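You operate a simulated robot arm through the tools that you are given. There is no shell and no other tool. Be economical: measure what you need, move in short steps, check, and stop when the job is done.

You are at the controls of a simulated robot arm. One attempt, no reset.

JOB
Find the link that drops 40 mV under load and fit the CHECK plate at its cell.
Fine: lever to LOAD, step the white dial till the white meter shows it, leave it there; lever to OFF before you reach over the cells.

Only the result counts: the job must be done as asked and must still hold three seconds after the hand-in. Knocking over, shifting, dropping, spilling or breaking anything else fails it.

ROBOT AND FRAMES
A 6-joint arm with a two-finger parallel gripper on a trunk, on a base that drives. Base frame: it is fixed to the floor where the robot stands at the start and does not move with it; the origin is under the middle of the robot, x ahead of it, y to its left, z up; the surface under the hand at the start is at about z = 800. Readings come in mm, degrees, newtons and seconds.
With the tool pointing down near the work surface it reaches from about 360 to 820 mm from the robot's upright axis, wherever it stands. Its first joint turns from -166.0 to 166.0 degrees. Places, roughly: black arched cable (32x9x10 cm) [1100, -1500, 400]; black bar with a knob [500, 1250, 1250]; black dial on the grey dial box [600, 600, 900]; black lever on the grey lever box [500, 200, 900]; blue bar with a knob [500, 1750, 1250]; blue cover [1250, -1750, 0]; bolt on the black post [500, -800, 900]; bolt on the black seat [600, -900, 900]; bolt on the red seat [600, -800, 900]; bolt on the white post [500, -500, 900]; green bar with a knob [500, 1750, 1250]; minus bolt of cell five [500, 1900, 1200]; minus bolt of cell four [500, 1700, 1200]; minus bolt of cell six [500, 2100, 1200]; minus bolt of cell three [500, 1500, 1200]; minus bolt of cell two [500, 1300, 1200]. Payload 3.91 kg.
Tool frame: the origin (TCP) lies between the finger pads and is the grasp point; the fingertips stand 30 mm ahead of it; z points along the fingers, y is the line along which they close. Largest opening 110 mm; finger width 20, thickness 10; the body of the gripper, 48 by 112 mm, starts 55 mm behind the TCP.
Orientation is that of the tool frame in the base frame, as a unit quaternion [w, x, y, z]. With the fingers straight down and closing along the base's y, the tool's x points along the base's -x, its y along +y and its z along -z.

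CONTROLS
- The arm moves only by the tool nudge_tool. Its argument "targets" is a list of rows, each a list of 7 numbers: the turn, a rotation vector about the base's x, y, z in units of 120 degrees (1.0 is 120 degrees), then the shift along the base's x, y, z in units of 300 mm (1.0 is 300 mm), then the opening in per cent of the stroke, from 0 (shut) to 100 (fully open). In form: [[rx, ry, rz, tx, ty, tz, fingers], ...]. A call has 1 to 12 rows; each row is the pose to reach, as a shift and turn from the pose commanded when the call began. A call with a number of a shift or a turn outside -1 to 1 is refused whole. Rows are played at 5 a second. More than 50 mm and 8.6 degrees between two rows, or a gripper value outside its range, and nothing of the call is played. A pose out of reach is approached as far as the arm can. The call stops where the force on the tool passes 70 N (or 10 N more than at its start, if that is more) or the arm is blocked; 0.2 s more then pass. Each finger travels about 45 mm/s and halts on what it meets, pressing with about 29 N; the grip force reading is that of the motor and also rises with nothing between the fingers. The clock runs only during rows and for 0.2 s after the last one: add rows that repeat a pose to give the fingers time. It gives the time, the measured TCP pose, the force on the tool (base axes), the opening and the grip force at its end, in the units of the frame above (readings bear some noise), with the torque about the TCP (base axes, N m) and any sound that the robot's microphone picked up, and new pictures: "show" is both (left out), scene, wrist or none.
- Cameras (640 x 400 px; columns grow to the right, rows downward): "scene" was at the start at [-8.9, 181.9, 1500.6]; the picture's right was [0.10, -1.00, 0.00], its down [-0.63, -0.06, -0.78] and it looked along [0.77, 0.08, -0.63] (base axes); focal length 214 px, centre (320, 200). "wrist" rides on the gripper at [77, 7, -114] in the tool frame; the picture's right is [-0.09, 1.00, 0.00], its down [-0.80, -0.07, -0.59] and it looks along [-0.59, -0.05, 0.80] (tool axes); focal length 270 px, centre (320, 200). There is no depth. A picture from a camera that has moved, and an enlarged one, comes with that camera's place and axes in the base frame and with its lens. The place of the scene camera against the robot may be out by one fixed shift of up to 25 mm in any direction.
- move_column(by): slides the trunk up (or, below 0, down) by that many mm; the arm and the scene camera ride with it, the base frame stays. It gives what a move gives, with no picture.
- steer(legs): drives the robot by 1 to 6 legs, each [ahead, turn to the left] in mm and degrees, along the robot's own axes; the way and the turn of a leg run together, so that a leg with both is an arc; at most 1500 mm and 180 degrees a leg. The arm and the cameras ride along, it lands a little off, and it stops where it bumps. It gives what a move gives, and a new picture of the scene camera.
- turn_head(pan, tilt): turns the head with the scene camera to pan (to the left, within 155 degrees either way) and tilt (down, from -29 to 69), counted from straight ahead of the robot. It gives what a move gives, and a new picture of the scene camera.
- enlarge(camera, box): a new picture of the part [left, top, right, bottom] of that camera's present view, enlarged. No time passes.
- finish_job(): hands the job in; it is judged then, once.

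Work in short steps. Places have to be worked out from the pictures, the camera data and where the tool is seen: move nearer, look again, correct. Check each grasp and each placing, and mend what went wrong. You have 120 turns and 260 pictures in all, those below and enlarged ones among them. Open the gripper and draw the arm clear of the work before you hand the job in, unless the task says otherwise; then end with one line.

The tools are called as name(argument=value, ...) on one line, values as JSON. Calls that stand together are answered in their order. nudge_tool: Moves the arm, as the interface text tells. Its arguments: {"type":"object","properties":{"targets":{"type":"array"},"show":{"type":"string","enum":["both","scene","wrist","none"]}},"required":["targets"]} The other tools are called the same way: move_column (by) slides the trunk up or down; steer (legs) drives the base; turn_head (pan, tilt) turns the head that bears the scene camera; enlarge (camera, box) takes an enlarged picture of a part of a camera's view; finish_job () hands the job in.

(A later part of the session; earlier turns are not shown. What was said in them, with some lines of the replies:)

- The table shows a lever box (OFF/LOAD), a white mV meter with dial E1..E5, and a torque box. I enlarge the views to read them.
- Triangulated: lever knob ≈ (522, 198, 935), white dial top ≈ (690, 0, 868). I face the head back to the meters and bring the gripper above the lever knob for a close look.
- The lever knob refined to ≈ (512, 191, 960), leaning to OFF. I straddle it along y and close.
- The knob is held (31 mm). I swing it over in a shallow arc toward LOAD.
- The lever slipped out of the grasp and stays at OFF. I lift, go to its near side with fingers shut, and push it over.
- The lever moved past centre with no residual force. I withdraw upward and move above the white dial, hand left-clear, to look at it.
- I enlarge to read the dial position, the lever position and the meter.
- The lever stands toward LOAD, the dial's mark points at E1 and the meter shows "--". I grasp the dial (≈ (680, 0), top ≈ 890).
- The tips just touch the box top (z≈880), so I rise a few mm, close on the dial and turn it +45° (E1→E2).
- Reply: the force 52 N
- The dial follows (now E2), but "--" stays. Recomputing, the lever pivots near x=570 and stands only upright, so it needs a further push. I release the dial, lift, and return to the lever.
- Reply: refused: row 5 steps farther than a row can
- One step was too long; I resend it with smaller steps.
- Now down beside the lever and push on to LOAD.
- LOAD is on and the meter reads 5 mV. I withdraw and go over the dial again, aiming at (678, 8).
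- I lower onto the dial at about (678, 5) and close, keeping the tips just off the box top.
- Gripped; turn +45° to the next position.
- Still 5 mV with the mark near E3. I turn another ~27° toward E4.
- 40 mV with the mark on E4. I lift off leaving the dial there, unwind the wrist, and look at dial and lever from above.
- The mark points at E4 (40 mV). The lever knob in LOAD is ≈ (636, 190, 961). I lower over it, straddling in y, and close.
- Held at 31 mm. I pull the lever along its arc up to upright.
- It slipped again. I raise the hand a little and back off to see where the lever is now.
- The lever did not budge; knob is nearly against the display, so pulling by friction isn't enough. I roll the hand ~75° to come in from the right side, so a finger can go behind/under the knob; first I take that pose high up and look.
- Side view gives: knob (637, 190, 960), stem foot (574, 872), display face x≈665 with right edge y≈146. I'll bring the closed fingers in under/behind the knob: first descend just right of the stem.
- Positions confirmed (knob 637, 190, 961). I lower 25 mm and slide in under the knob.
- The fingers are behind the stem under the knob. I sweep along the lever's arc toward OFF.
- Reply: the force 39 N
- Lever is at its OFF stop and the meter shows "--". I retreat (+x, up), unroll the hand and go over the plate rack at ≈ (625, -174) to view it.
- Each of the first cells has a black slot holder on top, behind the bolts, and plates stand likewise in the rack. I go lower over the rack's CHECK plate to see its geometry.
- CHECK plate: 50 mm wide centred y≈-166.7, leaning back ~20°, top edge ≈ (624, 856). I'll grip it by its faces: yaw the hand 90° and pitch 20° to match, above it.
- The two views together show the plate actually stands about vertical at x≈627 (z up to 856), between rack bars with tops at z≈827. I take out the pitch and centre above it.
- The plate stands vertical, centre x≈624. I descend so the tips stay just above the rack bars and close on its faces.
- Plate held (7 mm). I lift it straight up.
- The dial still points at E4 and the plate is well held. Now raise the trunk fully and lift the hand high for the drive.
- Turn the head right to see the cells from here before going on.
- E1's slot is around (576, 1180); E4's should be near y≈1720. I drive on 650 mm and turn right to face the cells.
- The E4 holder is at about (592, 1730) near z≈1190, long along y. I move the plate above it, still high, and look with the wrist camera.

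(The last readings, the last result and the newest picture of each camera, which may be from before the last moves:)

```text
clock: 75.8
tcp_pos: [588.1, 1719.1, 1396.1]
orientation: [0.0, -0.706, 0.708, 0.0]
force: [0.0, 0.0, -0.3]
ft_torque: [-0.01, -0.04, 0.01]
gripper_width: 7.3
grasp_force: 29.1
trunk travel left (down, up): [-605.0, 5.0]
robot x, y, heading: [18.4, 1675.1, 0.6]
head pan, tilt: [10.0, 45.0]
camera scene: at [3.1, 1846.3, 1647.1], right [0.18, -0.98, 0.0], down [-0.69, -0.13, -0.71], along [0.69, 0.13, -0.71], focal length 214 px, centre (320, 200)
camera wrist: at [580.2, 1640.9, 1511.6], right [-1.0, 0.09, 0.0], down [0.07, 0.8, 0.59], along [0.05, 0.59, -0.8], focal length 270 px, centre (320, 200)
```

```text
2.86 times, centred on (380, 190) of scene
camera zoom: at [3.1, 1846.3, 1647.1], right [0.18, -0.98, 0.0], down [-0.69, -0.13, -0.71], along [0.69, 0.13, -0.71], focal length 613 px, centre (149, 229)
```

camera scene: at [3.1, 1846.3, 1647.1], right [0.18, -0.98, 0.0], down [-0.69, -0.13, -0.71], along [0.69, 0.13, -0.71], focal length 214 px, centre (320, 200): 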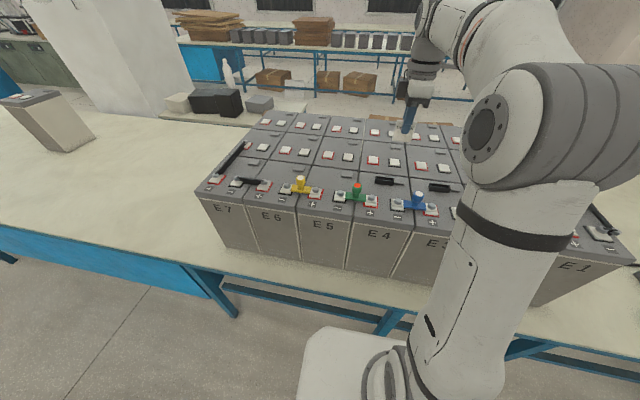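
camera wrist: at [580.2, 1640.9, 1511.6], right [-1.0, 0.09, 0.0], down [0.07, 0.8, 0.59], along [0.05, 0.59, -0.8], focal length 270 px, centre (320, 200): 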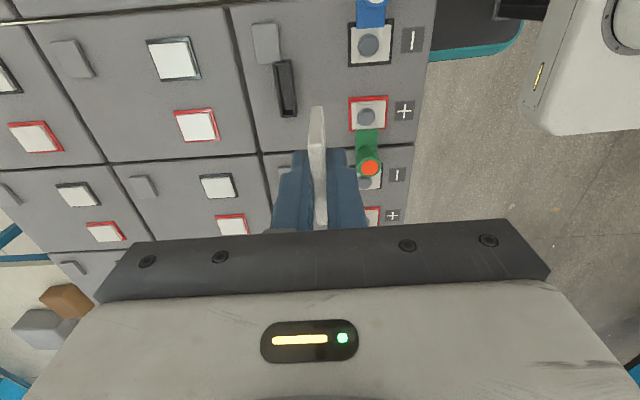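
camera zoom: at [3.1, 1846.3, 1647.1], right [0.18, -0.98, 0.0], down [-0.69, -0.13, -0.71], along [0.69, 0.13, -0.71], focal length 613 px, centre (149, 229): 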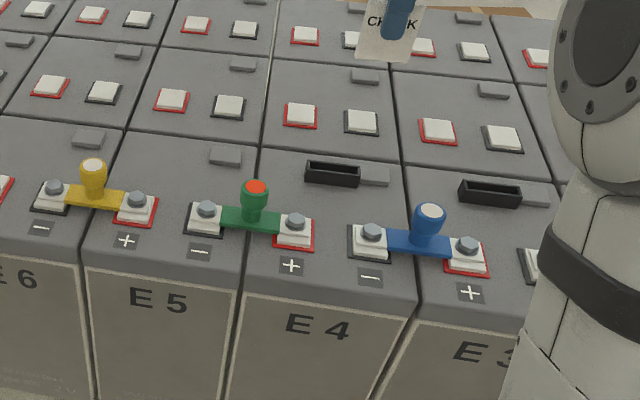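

The holder on E4 shows ≈ (628, 1721) (the E4 green link's cap is also red). I move above it and down to z≈1300 to measure it better.

nudge_tool(targets=[[0, 0, 0, 0.07, 0, -0.06, 0], [0, 0, 0, 0.135, 0.0, -0.15, 0], [0, 0, 0, 0.135, 0.0, -0.26, 0], [0, 0, 0, 0.135, 0.0, -0.32, 0]], show="wrist")

enlarge(camera="wrist", box=[220, 20, 420, 180])

enlarge(camera="scene", box=[300, 100, 480, 240])

```text
clock: 76.8
tcp_pos: [627.2, 1720.0, 1300.0]
orientation: [-0.001, -0.706, 0.709, 0.0]
force: [-0.1, -0.1, 0.3]
ft_torque: [0.01, 0.0, -0.04]
gripper_width: 6.9
grasp_force: 29.0
trunk travel left (down, up): [-605.0, 5.0]
robot x, y, heading: [19.9, 1678.2, 1.0]
head pan, tilt: [10.0, 45.0]
camera wrist: at [619.9, 1641.0, 1415.8], right [-1.0, 0.09, 0.0], down [0.07, 0.8, 0.59], along [0.05, 0.59, -0.8], focal length 270 px, centre (320, 200)
```

wrist: 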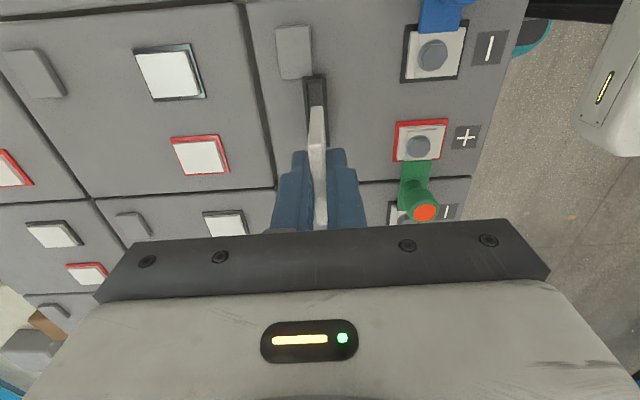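

```text
2.50 times, centred on (320, 100) of wrist
camera zoom: at [619.9, 1641.0, 1415.8], right [-1.0, 0.09, 0.0], down [0.07, 0.8, 0.59], along [0.05, 0.59, -0.8], focal length 676 px, centre (320, 450)
```

zoom: 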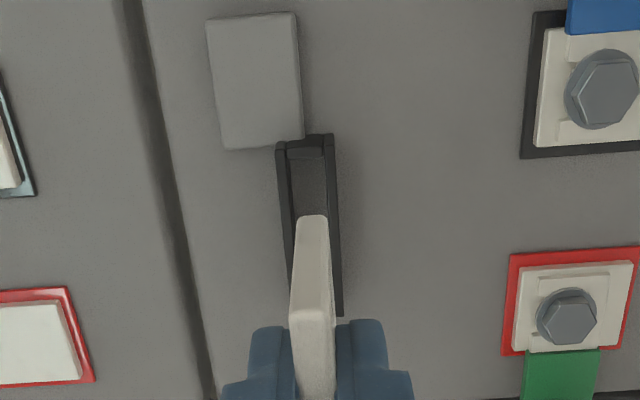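

```text
2.86 times, centred on (390, 170) of scene
camera zoom: at [3.6, 1846.4, 1647.1], right [0.18, -0.98, 0.0], down [-0.7, -0.13, -0.71], along [0.69, 0.13, -0.71], focal length 613 px, centre (120, 286)
```

zoom: 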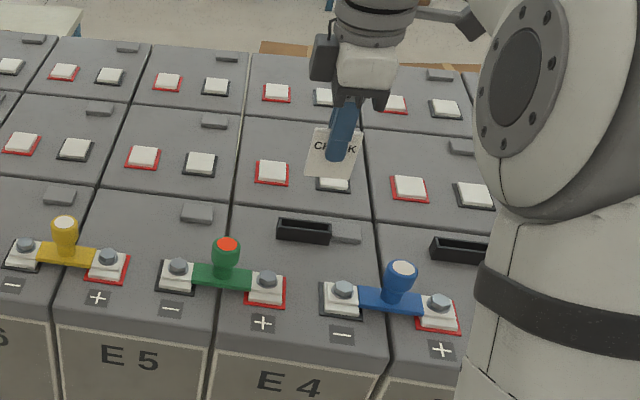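

Triangulated holder: top z≈1144, y from 1696 to 1767 (centre 1731.5), centre x≈631.5. I move over that and down so the plate's foot is just above it.

nudge_tool(targets=[[0, 0, 0, 0.014, 0.038, -0.06, 0], [0, 0, 0, 0.014, 0.038, -0.15, 0], [0, 0, 0, 0.014, 0.038, -0.22, 0]], show="wrist")

enlarge(camera="wrist", box=[220, 20, 420, 180])

enlarge(camera="scene", box=[340, 130, 440, 210])

```text
clock: 77.6
tcp_pos: [631.9, 1731.0, 1235.3]
orientation: [0.0, -0.706, 0.708, 0.0]
force: [0.0, 1.0, 0.0]
ft_torque: [-0.01, -0.02, 0.01]
gripper_width: 7.0
grasp_force: 29.1
trunk travel left (down, up): [-605.0, 5.0]
robot x, y, heading: [18.9, 1676.9, 0.6]
head pan, tilt: [10.0, 45.0]
camera wrist: at [624.8, 1652.4, 1349.5], right [-1.0, 0.09, 0.0], down [0.07, 0.8, 0.59], along [0.05, 0.59, -0.8], focal length 270 px, centre (320, 200)
```

wrist: 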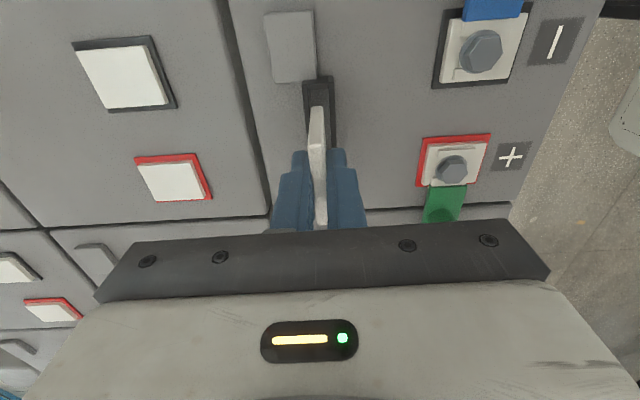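

```text
2.50 times, centred on (320, 100) of wrist
camera zoom: at [624.8, 1652.4, 1349.5], right [-1.0, 0.09, 0.0], down [0.07, 0.8, 0.59], along [0.05, 0.59, -0.8], focal length 676 px, centre (320, 450)
```

zoom: 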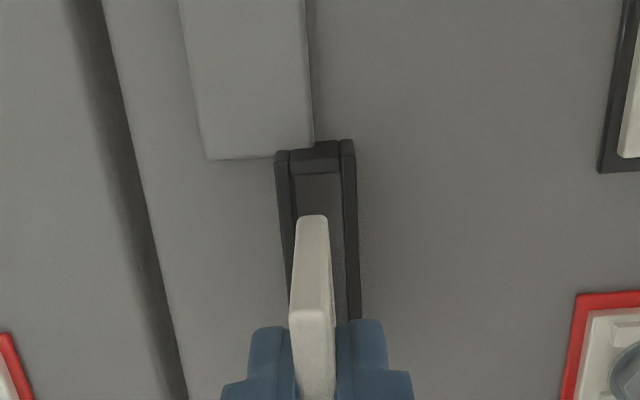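

```text
5.00 times, centred on (390, 170) of scene
camera zoom: at [3.8, 1846.4, 1647.1], right [0.18, -0.98, 0.0], down [-0.7, -0.13, -0.71], along [0.69, 0.13, -0.71], focal length 1072 px, centre (-30, 350)
```

zoom: 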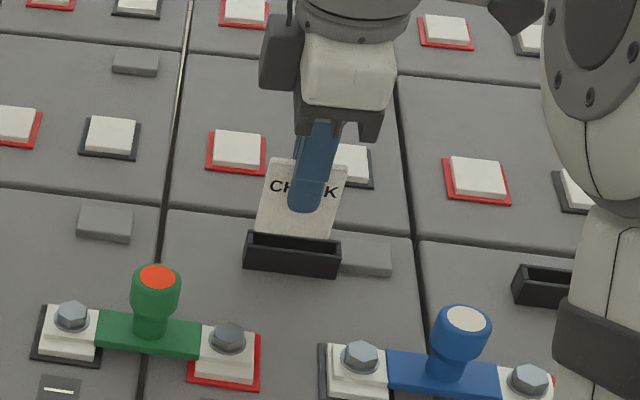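

Re-reading the edges: the holder is ~20 mm tall (rim z≈1164), y 1695.5–1758 (centre ≈1727), x≈630.3; plate foot is at TCP−57. I shift −4 mm in y, lower to just above the rim and compare.

nudge_tool(targets=[[0, 0, 0, -0.003, -0.013, -0.01, 0], [0, 0, 0, -0.003, -0.013, -0.028, 0]], show="wrist")

enlarge(camera="scene", box=[360, 145, 430, 200])

enlarge(camera="wrist", box=[260, 50, 380, 160])

```text
clock: 78.2
tcp_pos: [630.2, 1726.9, 1225.9]
orientation: [-0.001, -0.706, 0.708, 0.0]
force: [0.0, 0.1, -0.6]
ft_torque: [0.02, 0.03, -0.03]
gripper_width: 7.0
grasp_force: 28.8
trunk travel left (down, up): [-605.0, 5.0]
robot x, y, heading: [20.7, 1675.1, 0.7]
head pan, tilt: [10.0, 45.0]
camera wrist: at [623.3, 1648.1, 1340.2], right [-1.0, 0.09, 0.0], down [0.07, 0.8, 0.59], along [0.05, 0.59, -0.8], focal length 270 px, centre (320, 200)
```

wrist: 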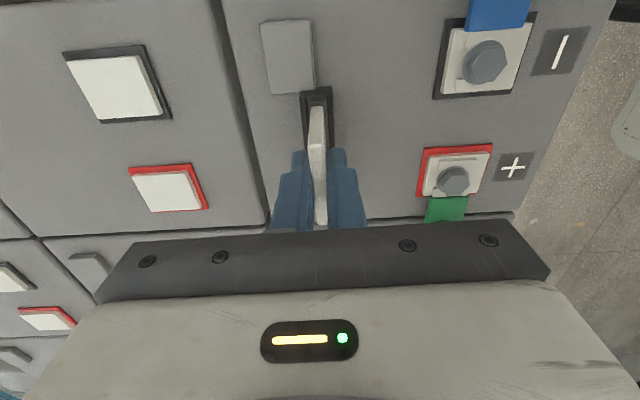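

```text
7.27 times, centred on (395, 172) of scene
camera zoom: at [3.4, 1846.4, 1647.1], right [0.18, -0.98, 0.0], down [-0.7, -0.13, -0.71], along [0.69, 0.13, -0.71], focal length 1560 px, centre (-226, 400)
```

zoom: 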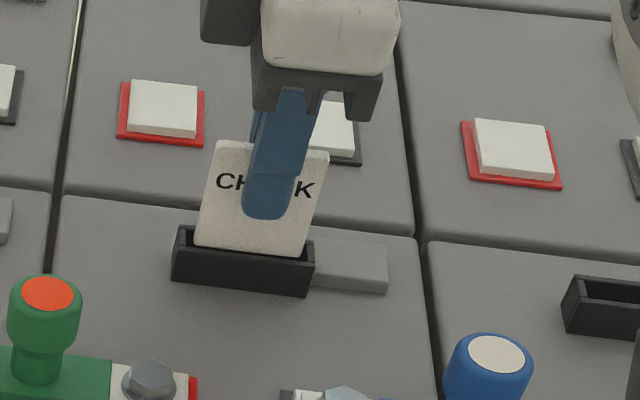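

```text
3.64 times, centred on (320, 105) of wrist
camera zoom: at [623.3, 1648.1, 1340.2], right [-1.0, 0.09, 0.0], down [0.07, 0.8, 0.59], along [0.05, 0.59, -0.8], focal length 983 px, centre (320, 546)
```

zoom: 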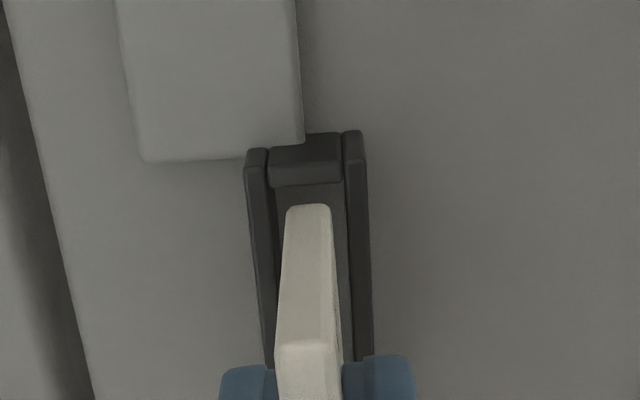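

Plate is centred over the slot in both views. I lower it slowly into the holder.

nudge_tool(targets=[[0, 0, 0, 0, 0, -0.015, 0], [0, 0, 0, 0, 0, -0.03, 0], [0, 0, 0, 0, 0, -0.042, 0], [0, 0, 0, 0, 0, -0.052, 0], [0, 0, 0, 0, 0, -0.06, 0]], show="wrist")

enlarge(camera="scene", box=[360, 145, 430, 200])

enlarge(camera="wrist", box=[260, 50, 380, 160])

```text
clock: 79.4
tcp_pos: [631.8, 1727.1, 1208.1]
orientation: [0.0, -0.706, 0.708, 0.001]
force: [-0.6, 0.0, -0.2]
ft_torque: [0.02, -0.03, -0.02]
gripper_width: 7.1
grasp_force: 28.9
trunk travel left (down, up): [-605.0, 5.0]
robot x, y, heading: [12.5, 1676.7, 1.0]
head pan, tilt: [10.0, 45.0]
camera wrist: at [623.6, 1648.7, 1322.0], right [-1.0, 0.09, 0.0], down [0.07, 0.8, 0.59], along [0.05, 0.59, -0.8], focal length 270 px, centre (320, 200)
```

wrist: 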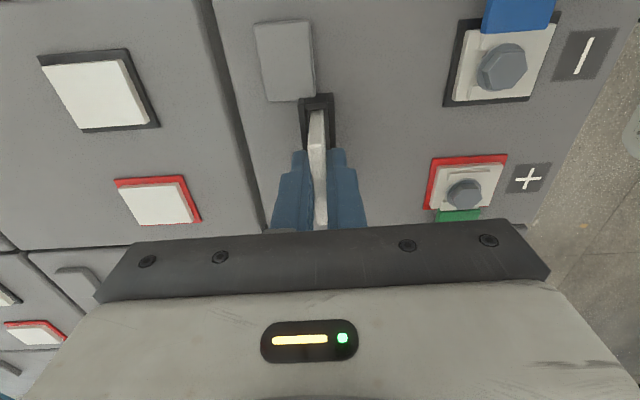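

```text
7.27 times, centred on (395, 172) of scene
camera zoom: at [3.5, 1846.4, 1647.1], right [0.18, -0.98, 0.0], down [-0.7, -0.13, -0.71], along [0.69, 0.13, -0.71], focal length 1560 px, centre (-226, 400)
```

zoom: 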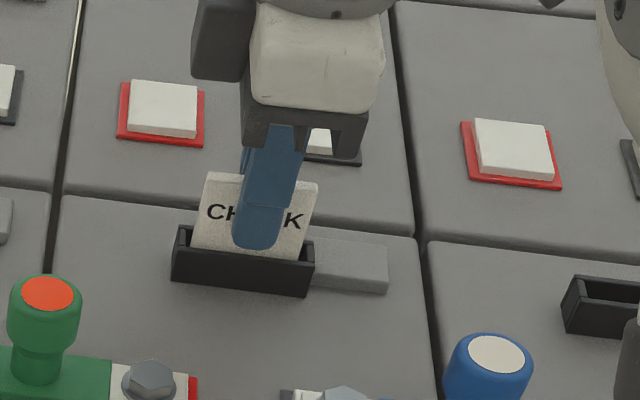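

```text
3.64 times, centred on (320, 105) of wrist
camera zoom: at [623.6, 1648.7, 1322.0], right [-1.0, 0.09, 0.0], down [0.07, 0.8, 0.59], along [0.05, 0.59, -0.8], focal length 983 px, centre (320, 546)
```

zoom: 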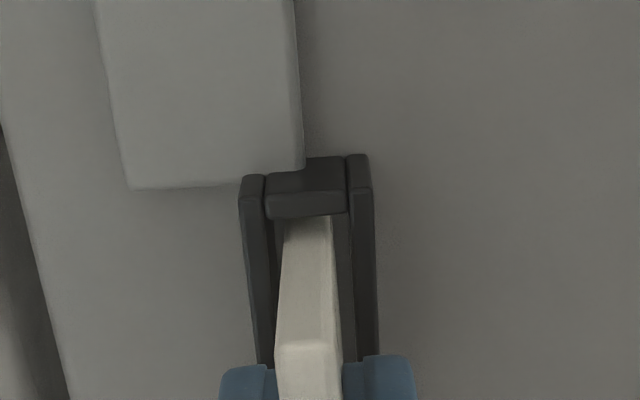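

The plate is entering the slot cleanly with no contact force. I keep going down gently until it seats.

nudge_tool(targets=[[0, 0, 0, 0, 0, -0.008, 0], [0, 0, 0, 0, 0, -0.016, 0], [0, 0, 0, 0, 0, -0.024, 0], [0, 0, 0, 0, 0, -0.03, 0]], show="none")

enlarge(camera="scene", box=[360, 145, 430, 200])

```text
clock: 80.4
tcp_pos: [630.5, 1726.2, 1200.7]
orientation: [0.001, -0.706, 0.709, -0.001]
force: [2.8, -0.2, 26.4]
ft_torque: [0.01, -0.18, 0.04]
gripper_width: 7.2
grasp_force: 29.3
trunk travel left (down, up): [-605.0, 5.0]
robot x, y, heading: [17.8, 1674.6, 0.5]
head pan, tilt: [10.0, 45.0]
```

```text
7.27 times, centred on (395, 172) of scene
camera zoom: at [1.1, 1846.2, 1647.2], right [0.18, -0.98, 0.0], down [-0.69, -0.13, -0.71], along [0.7, 0.13, -0.71], focal length 1560 px, centre (-226, 400)
```

zoom: 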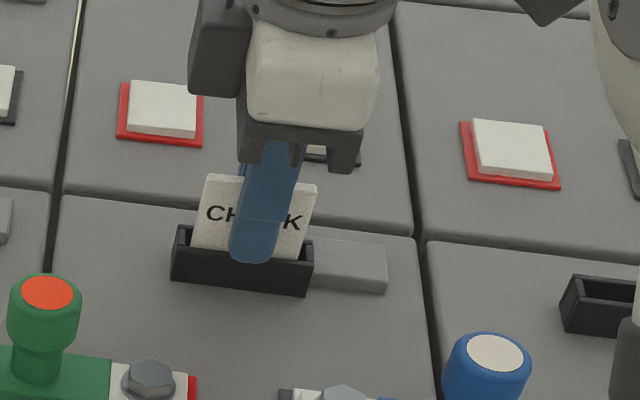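

The plate is down on the holder floor (26 N reaction). I relieve the force, open, and rise straight up.

nudge_tool(targets=[[0, 0, 0, 0, 0, 0.012, 0], [0, 0, 0, 0, 0, 0.015, 8], [0, 0, 0, 0, 0, 0.015, 12], [0, 0, 0, 0, 0, 0.015, 20], [0, 0, 0, 0, 0, 0.015, 25], [0, 0, 0, 0, 0, 0.06, 25], [0, 0, 0, 0, 0, 0.16, 25], [0, 0, 0, 0, 0, 0.3, 25]], show="wrist")

enlarge(camera="scene", box=[360, 145, 430, 200])

enlarge(camera="wrist", box=[240, 30, 400, 160])

```text
clock: 82.2
tcp_pos: [631.2, 1725.6, 1289.2]
orientation: [-0.001, -0.706, 0.708, 0.0]
force: [-0.4, 0.5, -0.7]
ft_torque: [0.0, -0.03, 0.0]
gripper_width: 27.8
grasp_force: 0.0
trunk travel left (down, up): [-605.0, 5.0]
robot x, y, heading: [24.6, 1675.3, 0.7]
head pan, tilt: [10.0, 45.0]
camera wrist: at [623.3, 1647.8, 1403.3], right [-1.0, 0.09, 0.0], down [0.07, 0.8, 0.59], along [0.05, 0.59, -0.8], focal length 270 px, centre (320, 200)
```

wrist: 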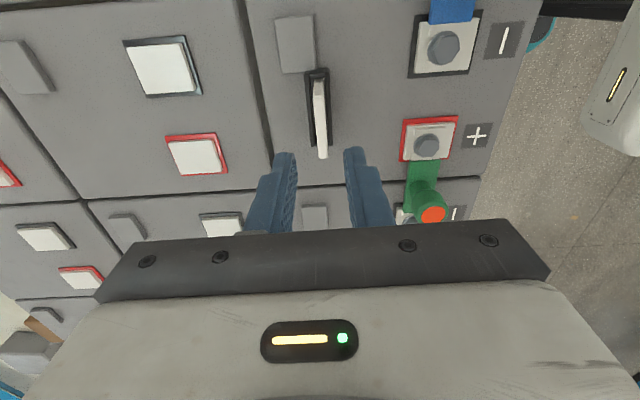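

```text
7.27 times, centred on (395, 172) of scene
camera zoom: at [2.9, 1846.2, 1647.0], right [0.18, -0.98, 0.0], down [-0.69, -0.13, -0.71], along [0.69, 0.13, -0.71], focal length 1560 px, centre (-226, 400)
```

zoom: 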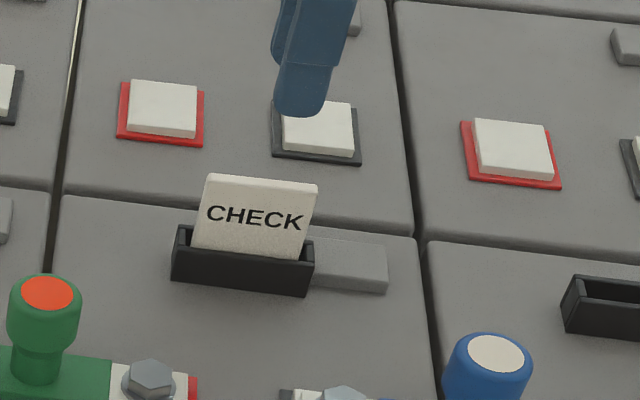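

```text
3.08 times, centred on (320, 95) of wrist
camera zoom: at [623.3, 1647.8, 1403.3], right [-1.0, 0.09, 0.0], down [0.07, 0.8, 0.59], along [0.05, 0.59, -0.8], focal length 832 px, centre (320, 523)
```

zoom: 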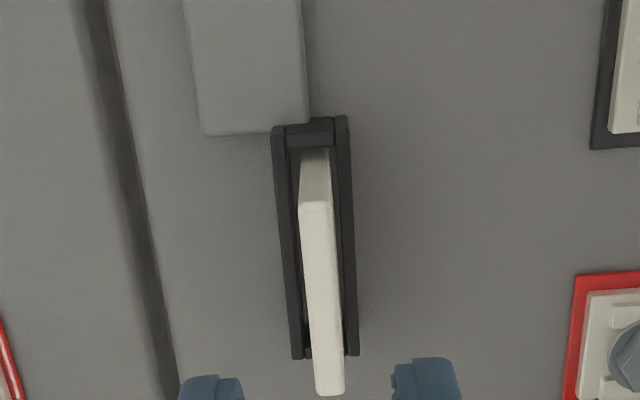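

The CHECK plate stands seated in E4's holder. I draw the arm up and back clear, open, and take one last look at the plate and the boxes.

nudge_tool(targets=[[0, 0, 0, 0, 0, 0.15, 40], [0, 0, 0, -0.05, 0, 0.28, 60], [0, 0, 0, -0.2, 0, 0.33, 80], [0, 0, 0, -0.35, 0, 0.33, 100], [0, 0, 0, -0.5, 0, 0.33, 100], [0, 0, 0, -0.6, 0, 0.33, 100], [0, 0, 0, -0.6, 0, 0.33, 100]], show="scene")

enlarge(camera="scene", box=[340, 130, 460, 220])

turn_head(pan=-65, tilt=25)

```text
clock: 83.8
tcp_pos: [450.9, 1726.4, 1388.1]
orientation: [0.0, -0.706, 0.709, 0.0]
force: [0.3, 0.6, 0.1]
ft_torque: [0.0, -0.03, -0.03]
gripper_width: 110.2
grasp_force: 0.0
trunk travel left (down, up): [-605.0, 5.0]
robot x, y, heading: [17.1, 1678.2, 0.5]
head pan, tilt: [10.0, 45.0]
camera scene: at [3.7, 1846.4, 1647.1], right [0.18, -0.98, 0.0], down [-0.7, -0.13, -0.71], along [0.69, 0.13, -0.71], focal length 214 px, centre (320, 200)
```

scene: 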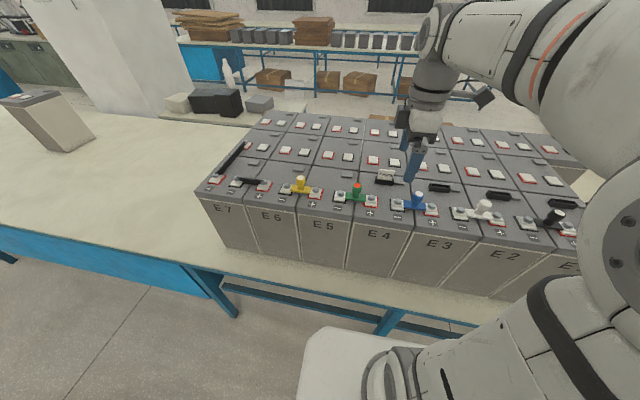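

```text
4.44 times, centred on (400, 175) of scene
camera zoom: at [3.7, 1846.4, 1647.1], right [0.18, -0.98, 0.0], down [-0.7, -0.13, -0.71], along [0.69, 0.13, -0.71], focal length 953 px, centre (-36, 311)
```

zoom: 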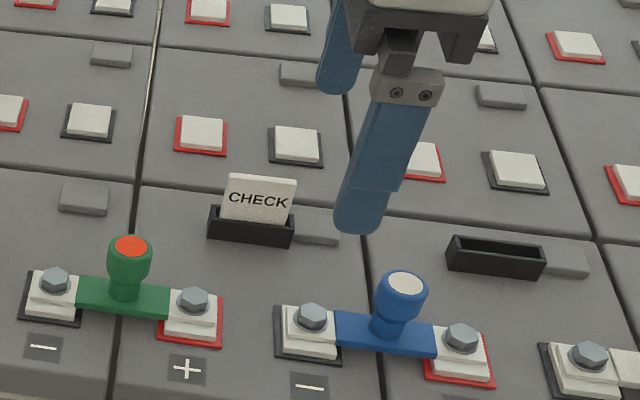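

```text
clock: 85.3
tcp_pos: [450.8, 1727.2, 1386.6]
orientation: [0.0, -0.706, 0.708, 0.0]
force: [1.3, 0.8, 0.6]
ft_torque: [0.0, 0.02, 0.0]
gripper_width: 109.8
grasp_force: 0.1
trunk travel left (down, up): [-605.0, 5.0]
robot x, y, heading: [18.5, 1674.3, 0.5]
head pan, tilt: [-65.0, 25.0]
camera scene: at [-36.8, 1748.3, 1677.6], right [-0.9, -0.43, 0.0], down [-0.18, 0.38, -0.91], along [0.39, -0.82, -0.42], focal length 214 px, centre (320, 200)
```

scene: 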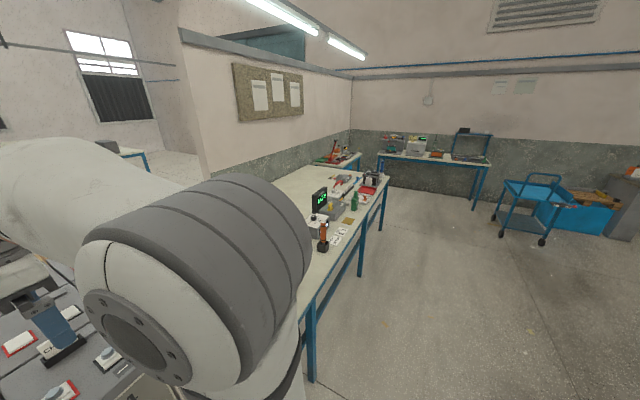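

Everything stands as it should; I back the robot away a little so the arm is clear of the cells.

steer(legs=[[-200, 0]])

turn_head(pan=10, tilt=40)

```text
clock: 86.9
tcp_pos: [245.8, 1724.3, 1387.9]
orientation: [0.0, -0.706, 0.708, 0.0]
force: [0.7, -0.5, -0.4]
ft_torque: [0.03, -0.05, -0.01]
gripper_width: 109.7
grasp_force: 0.1
trunk travel left (down, up): [-605.0, 5.0]
robot x, y, heading: [-184.9, 1671.4, 0.8]
head pan, tilt: [-65.0, 25.0]
camera scene: at [-241.7, 1745.8, 1677.6], right [-0.9, -0.43, 0.0], down [-0.18, 0.38, -0.91], along [0.39, -0.82, -0.42], focal length 214 px, centre (320, 200)
```

scene: 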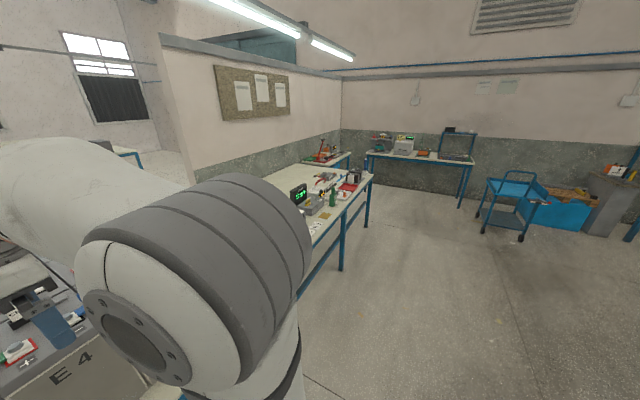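

```text
clock: 88.4
tcp_pos: [247.2, 1724.8, 1386.8]
orientation: [0.0, -0.705, 0.709, 0.0]
force: [0.0, 0.6, 0.3]
ft_torque: [0.05, 0.03, 0.0]
gripper_width: 110.1
grasp_force: 0.0
trunk travel left (down, up): [-605.0, 5.0]
robot x, y, heading: [-184.1, 1674.6, 0.9]
head pan, tilt: [10.0, 40.0]
camera scene: at [-196.2, 1844.6, 1654.4], right [0.18, -0.98, 0.0], down [-0.63, -0.12, -0.77], along [0.75, 0.14, -0.64], focal length 214 px, centre (320, 200)
```

scene: 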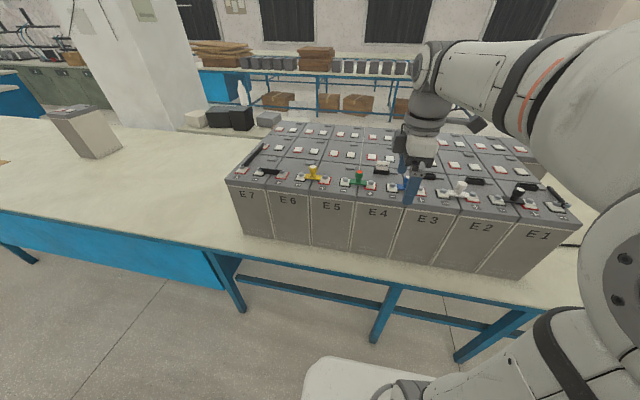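

The plate stands in E4's holder, the lever is at OFF, the dial is on E4, and the arm is clear, so I hand the job in.

finish_job()

```text
The job is handed in.
```

I found the 40 mV drop on E4 and fitted the CHECK plate upright in E4's holder; the white dial is left on E4, the lever is back at OFF, and the job is handed in.
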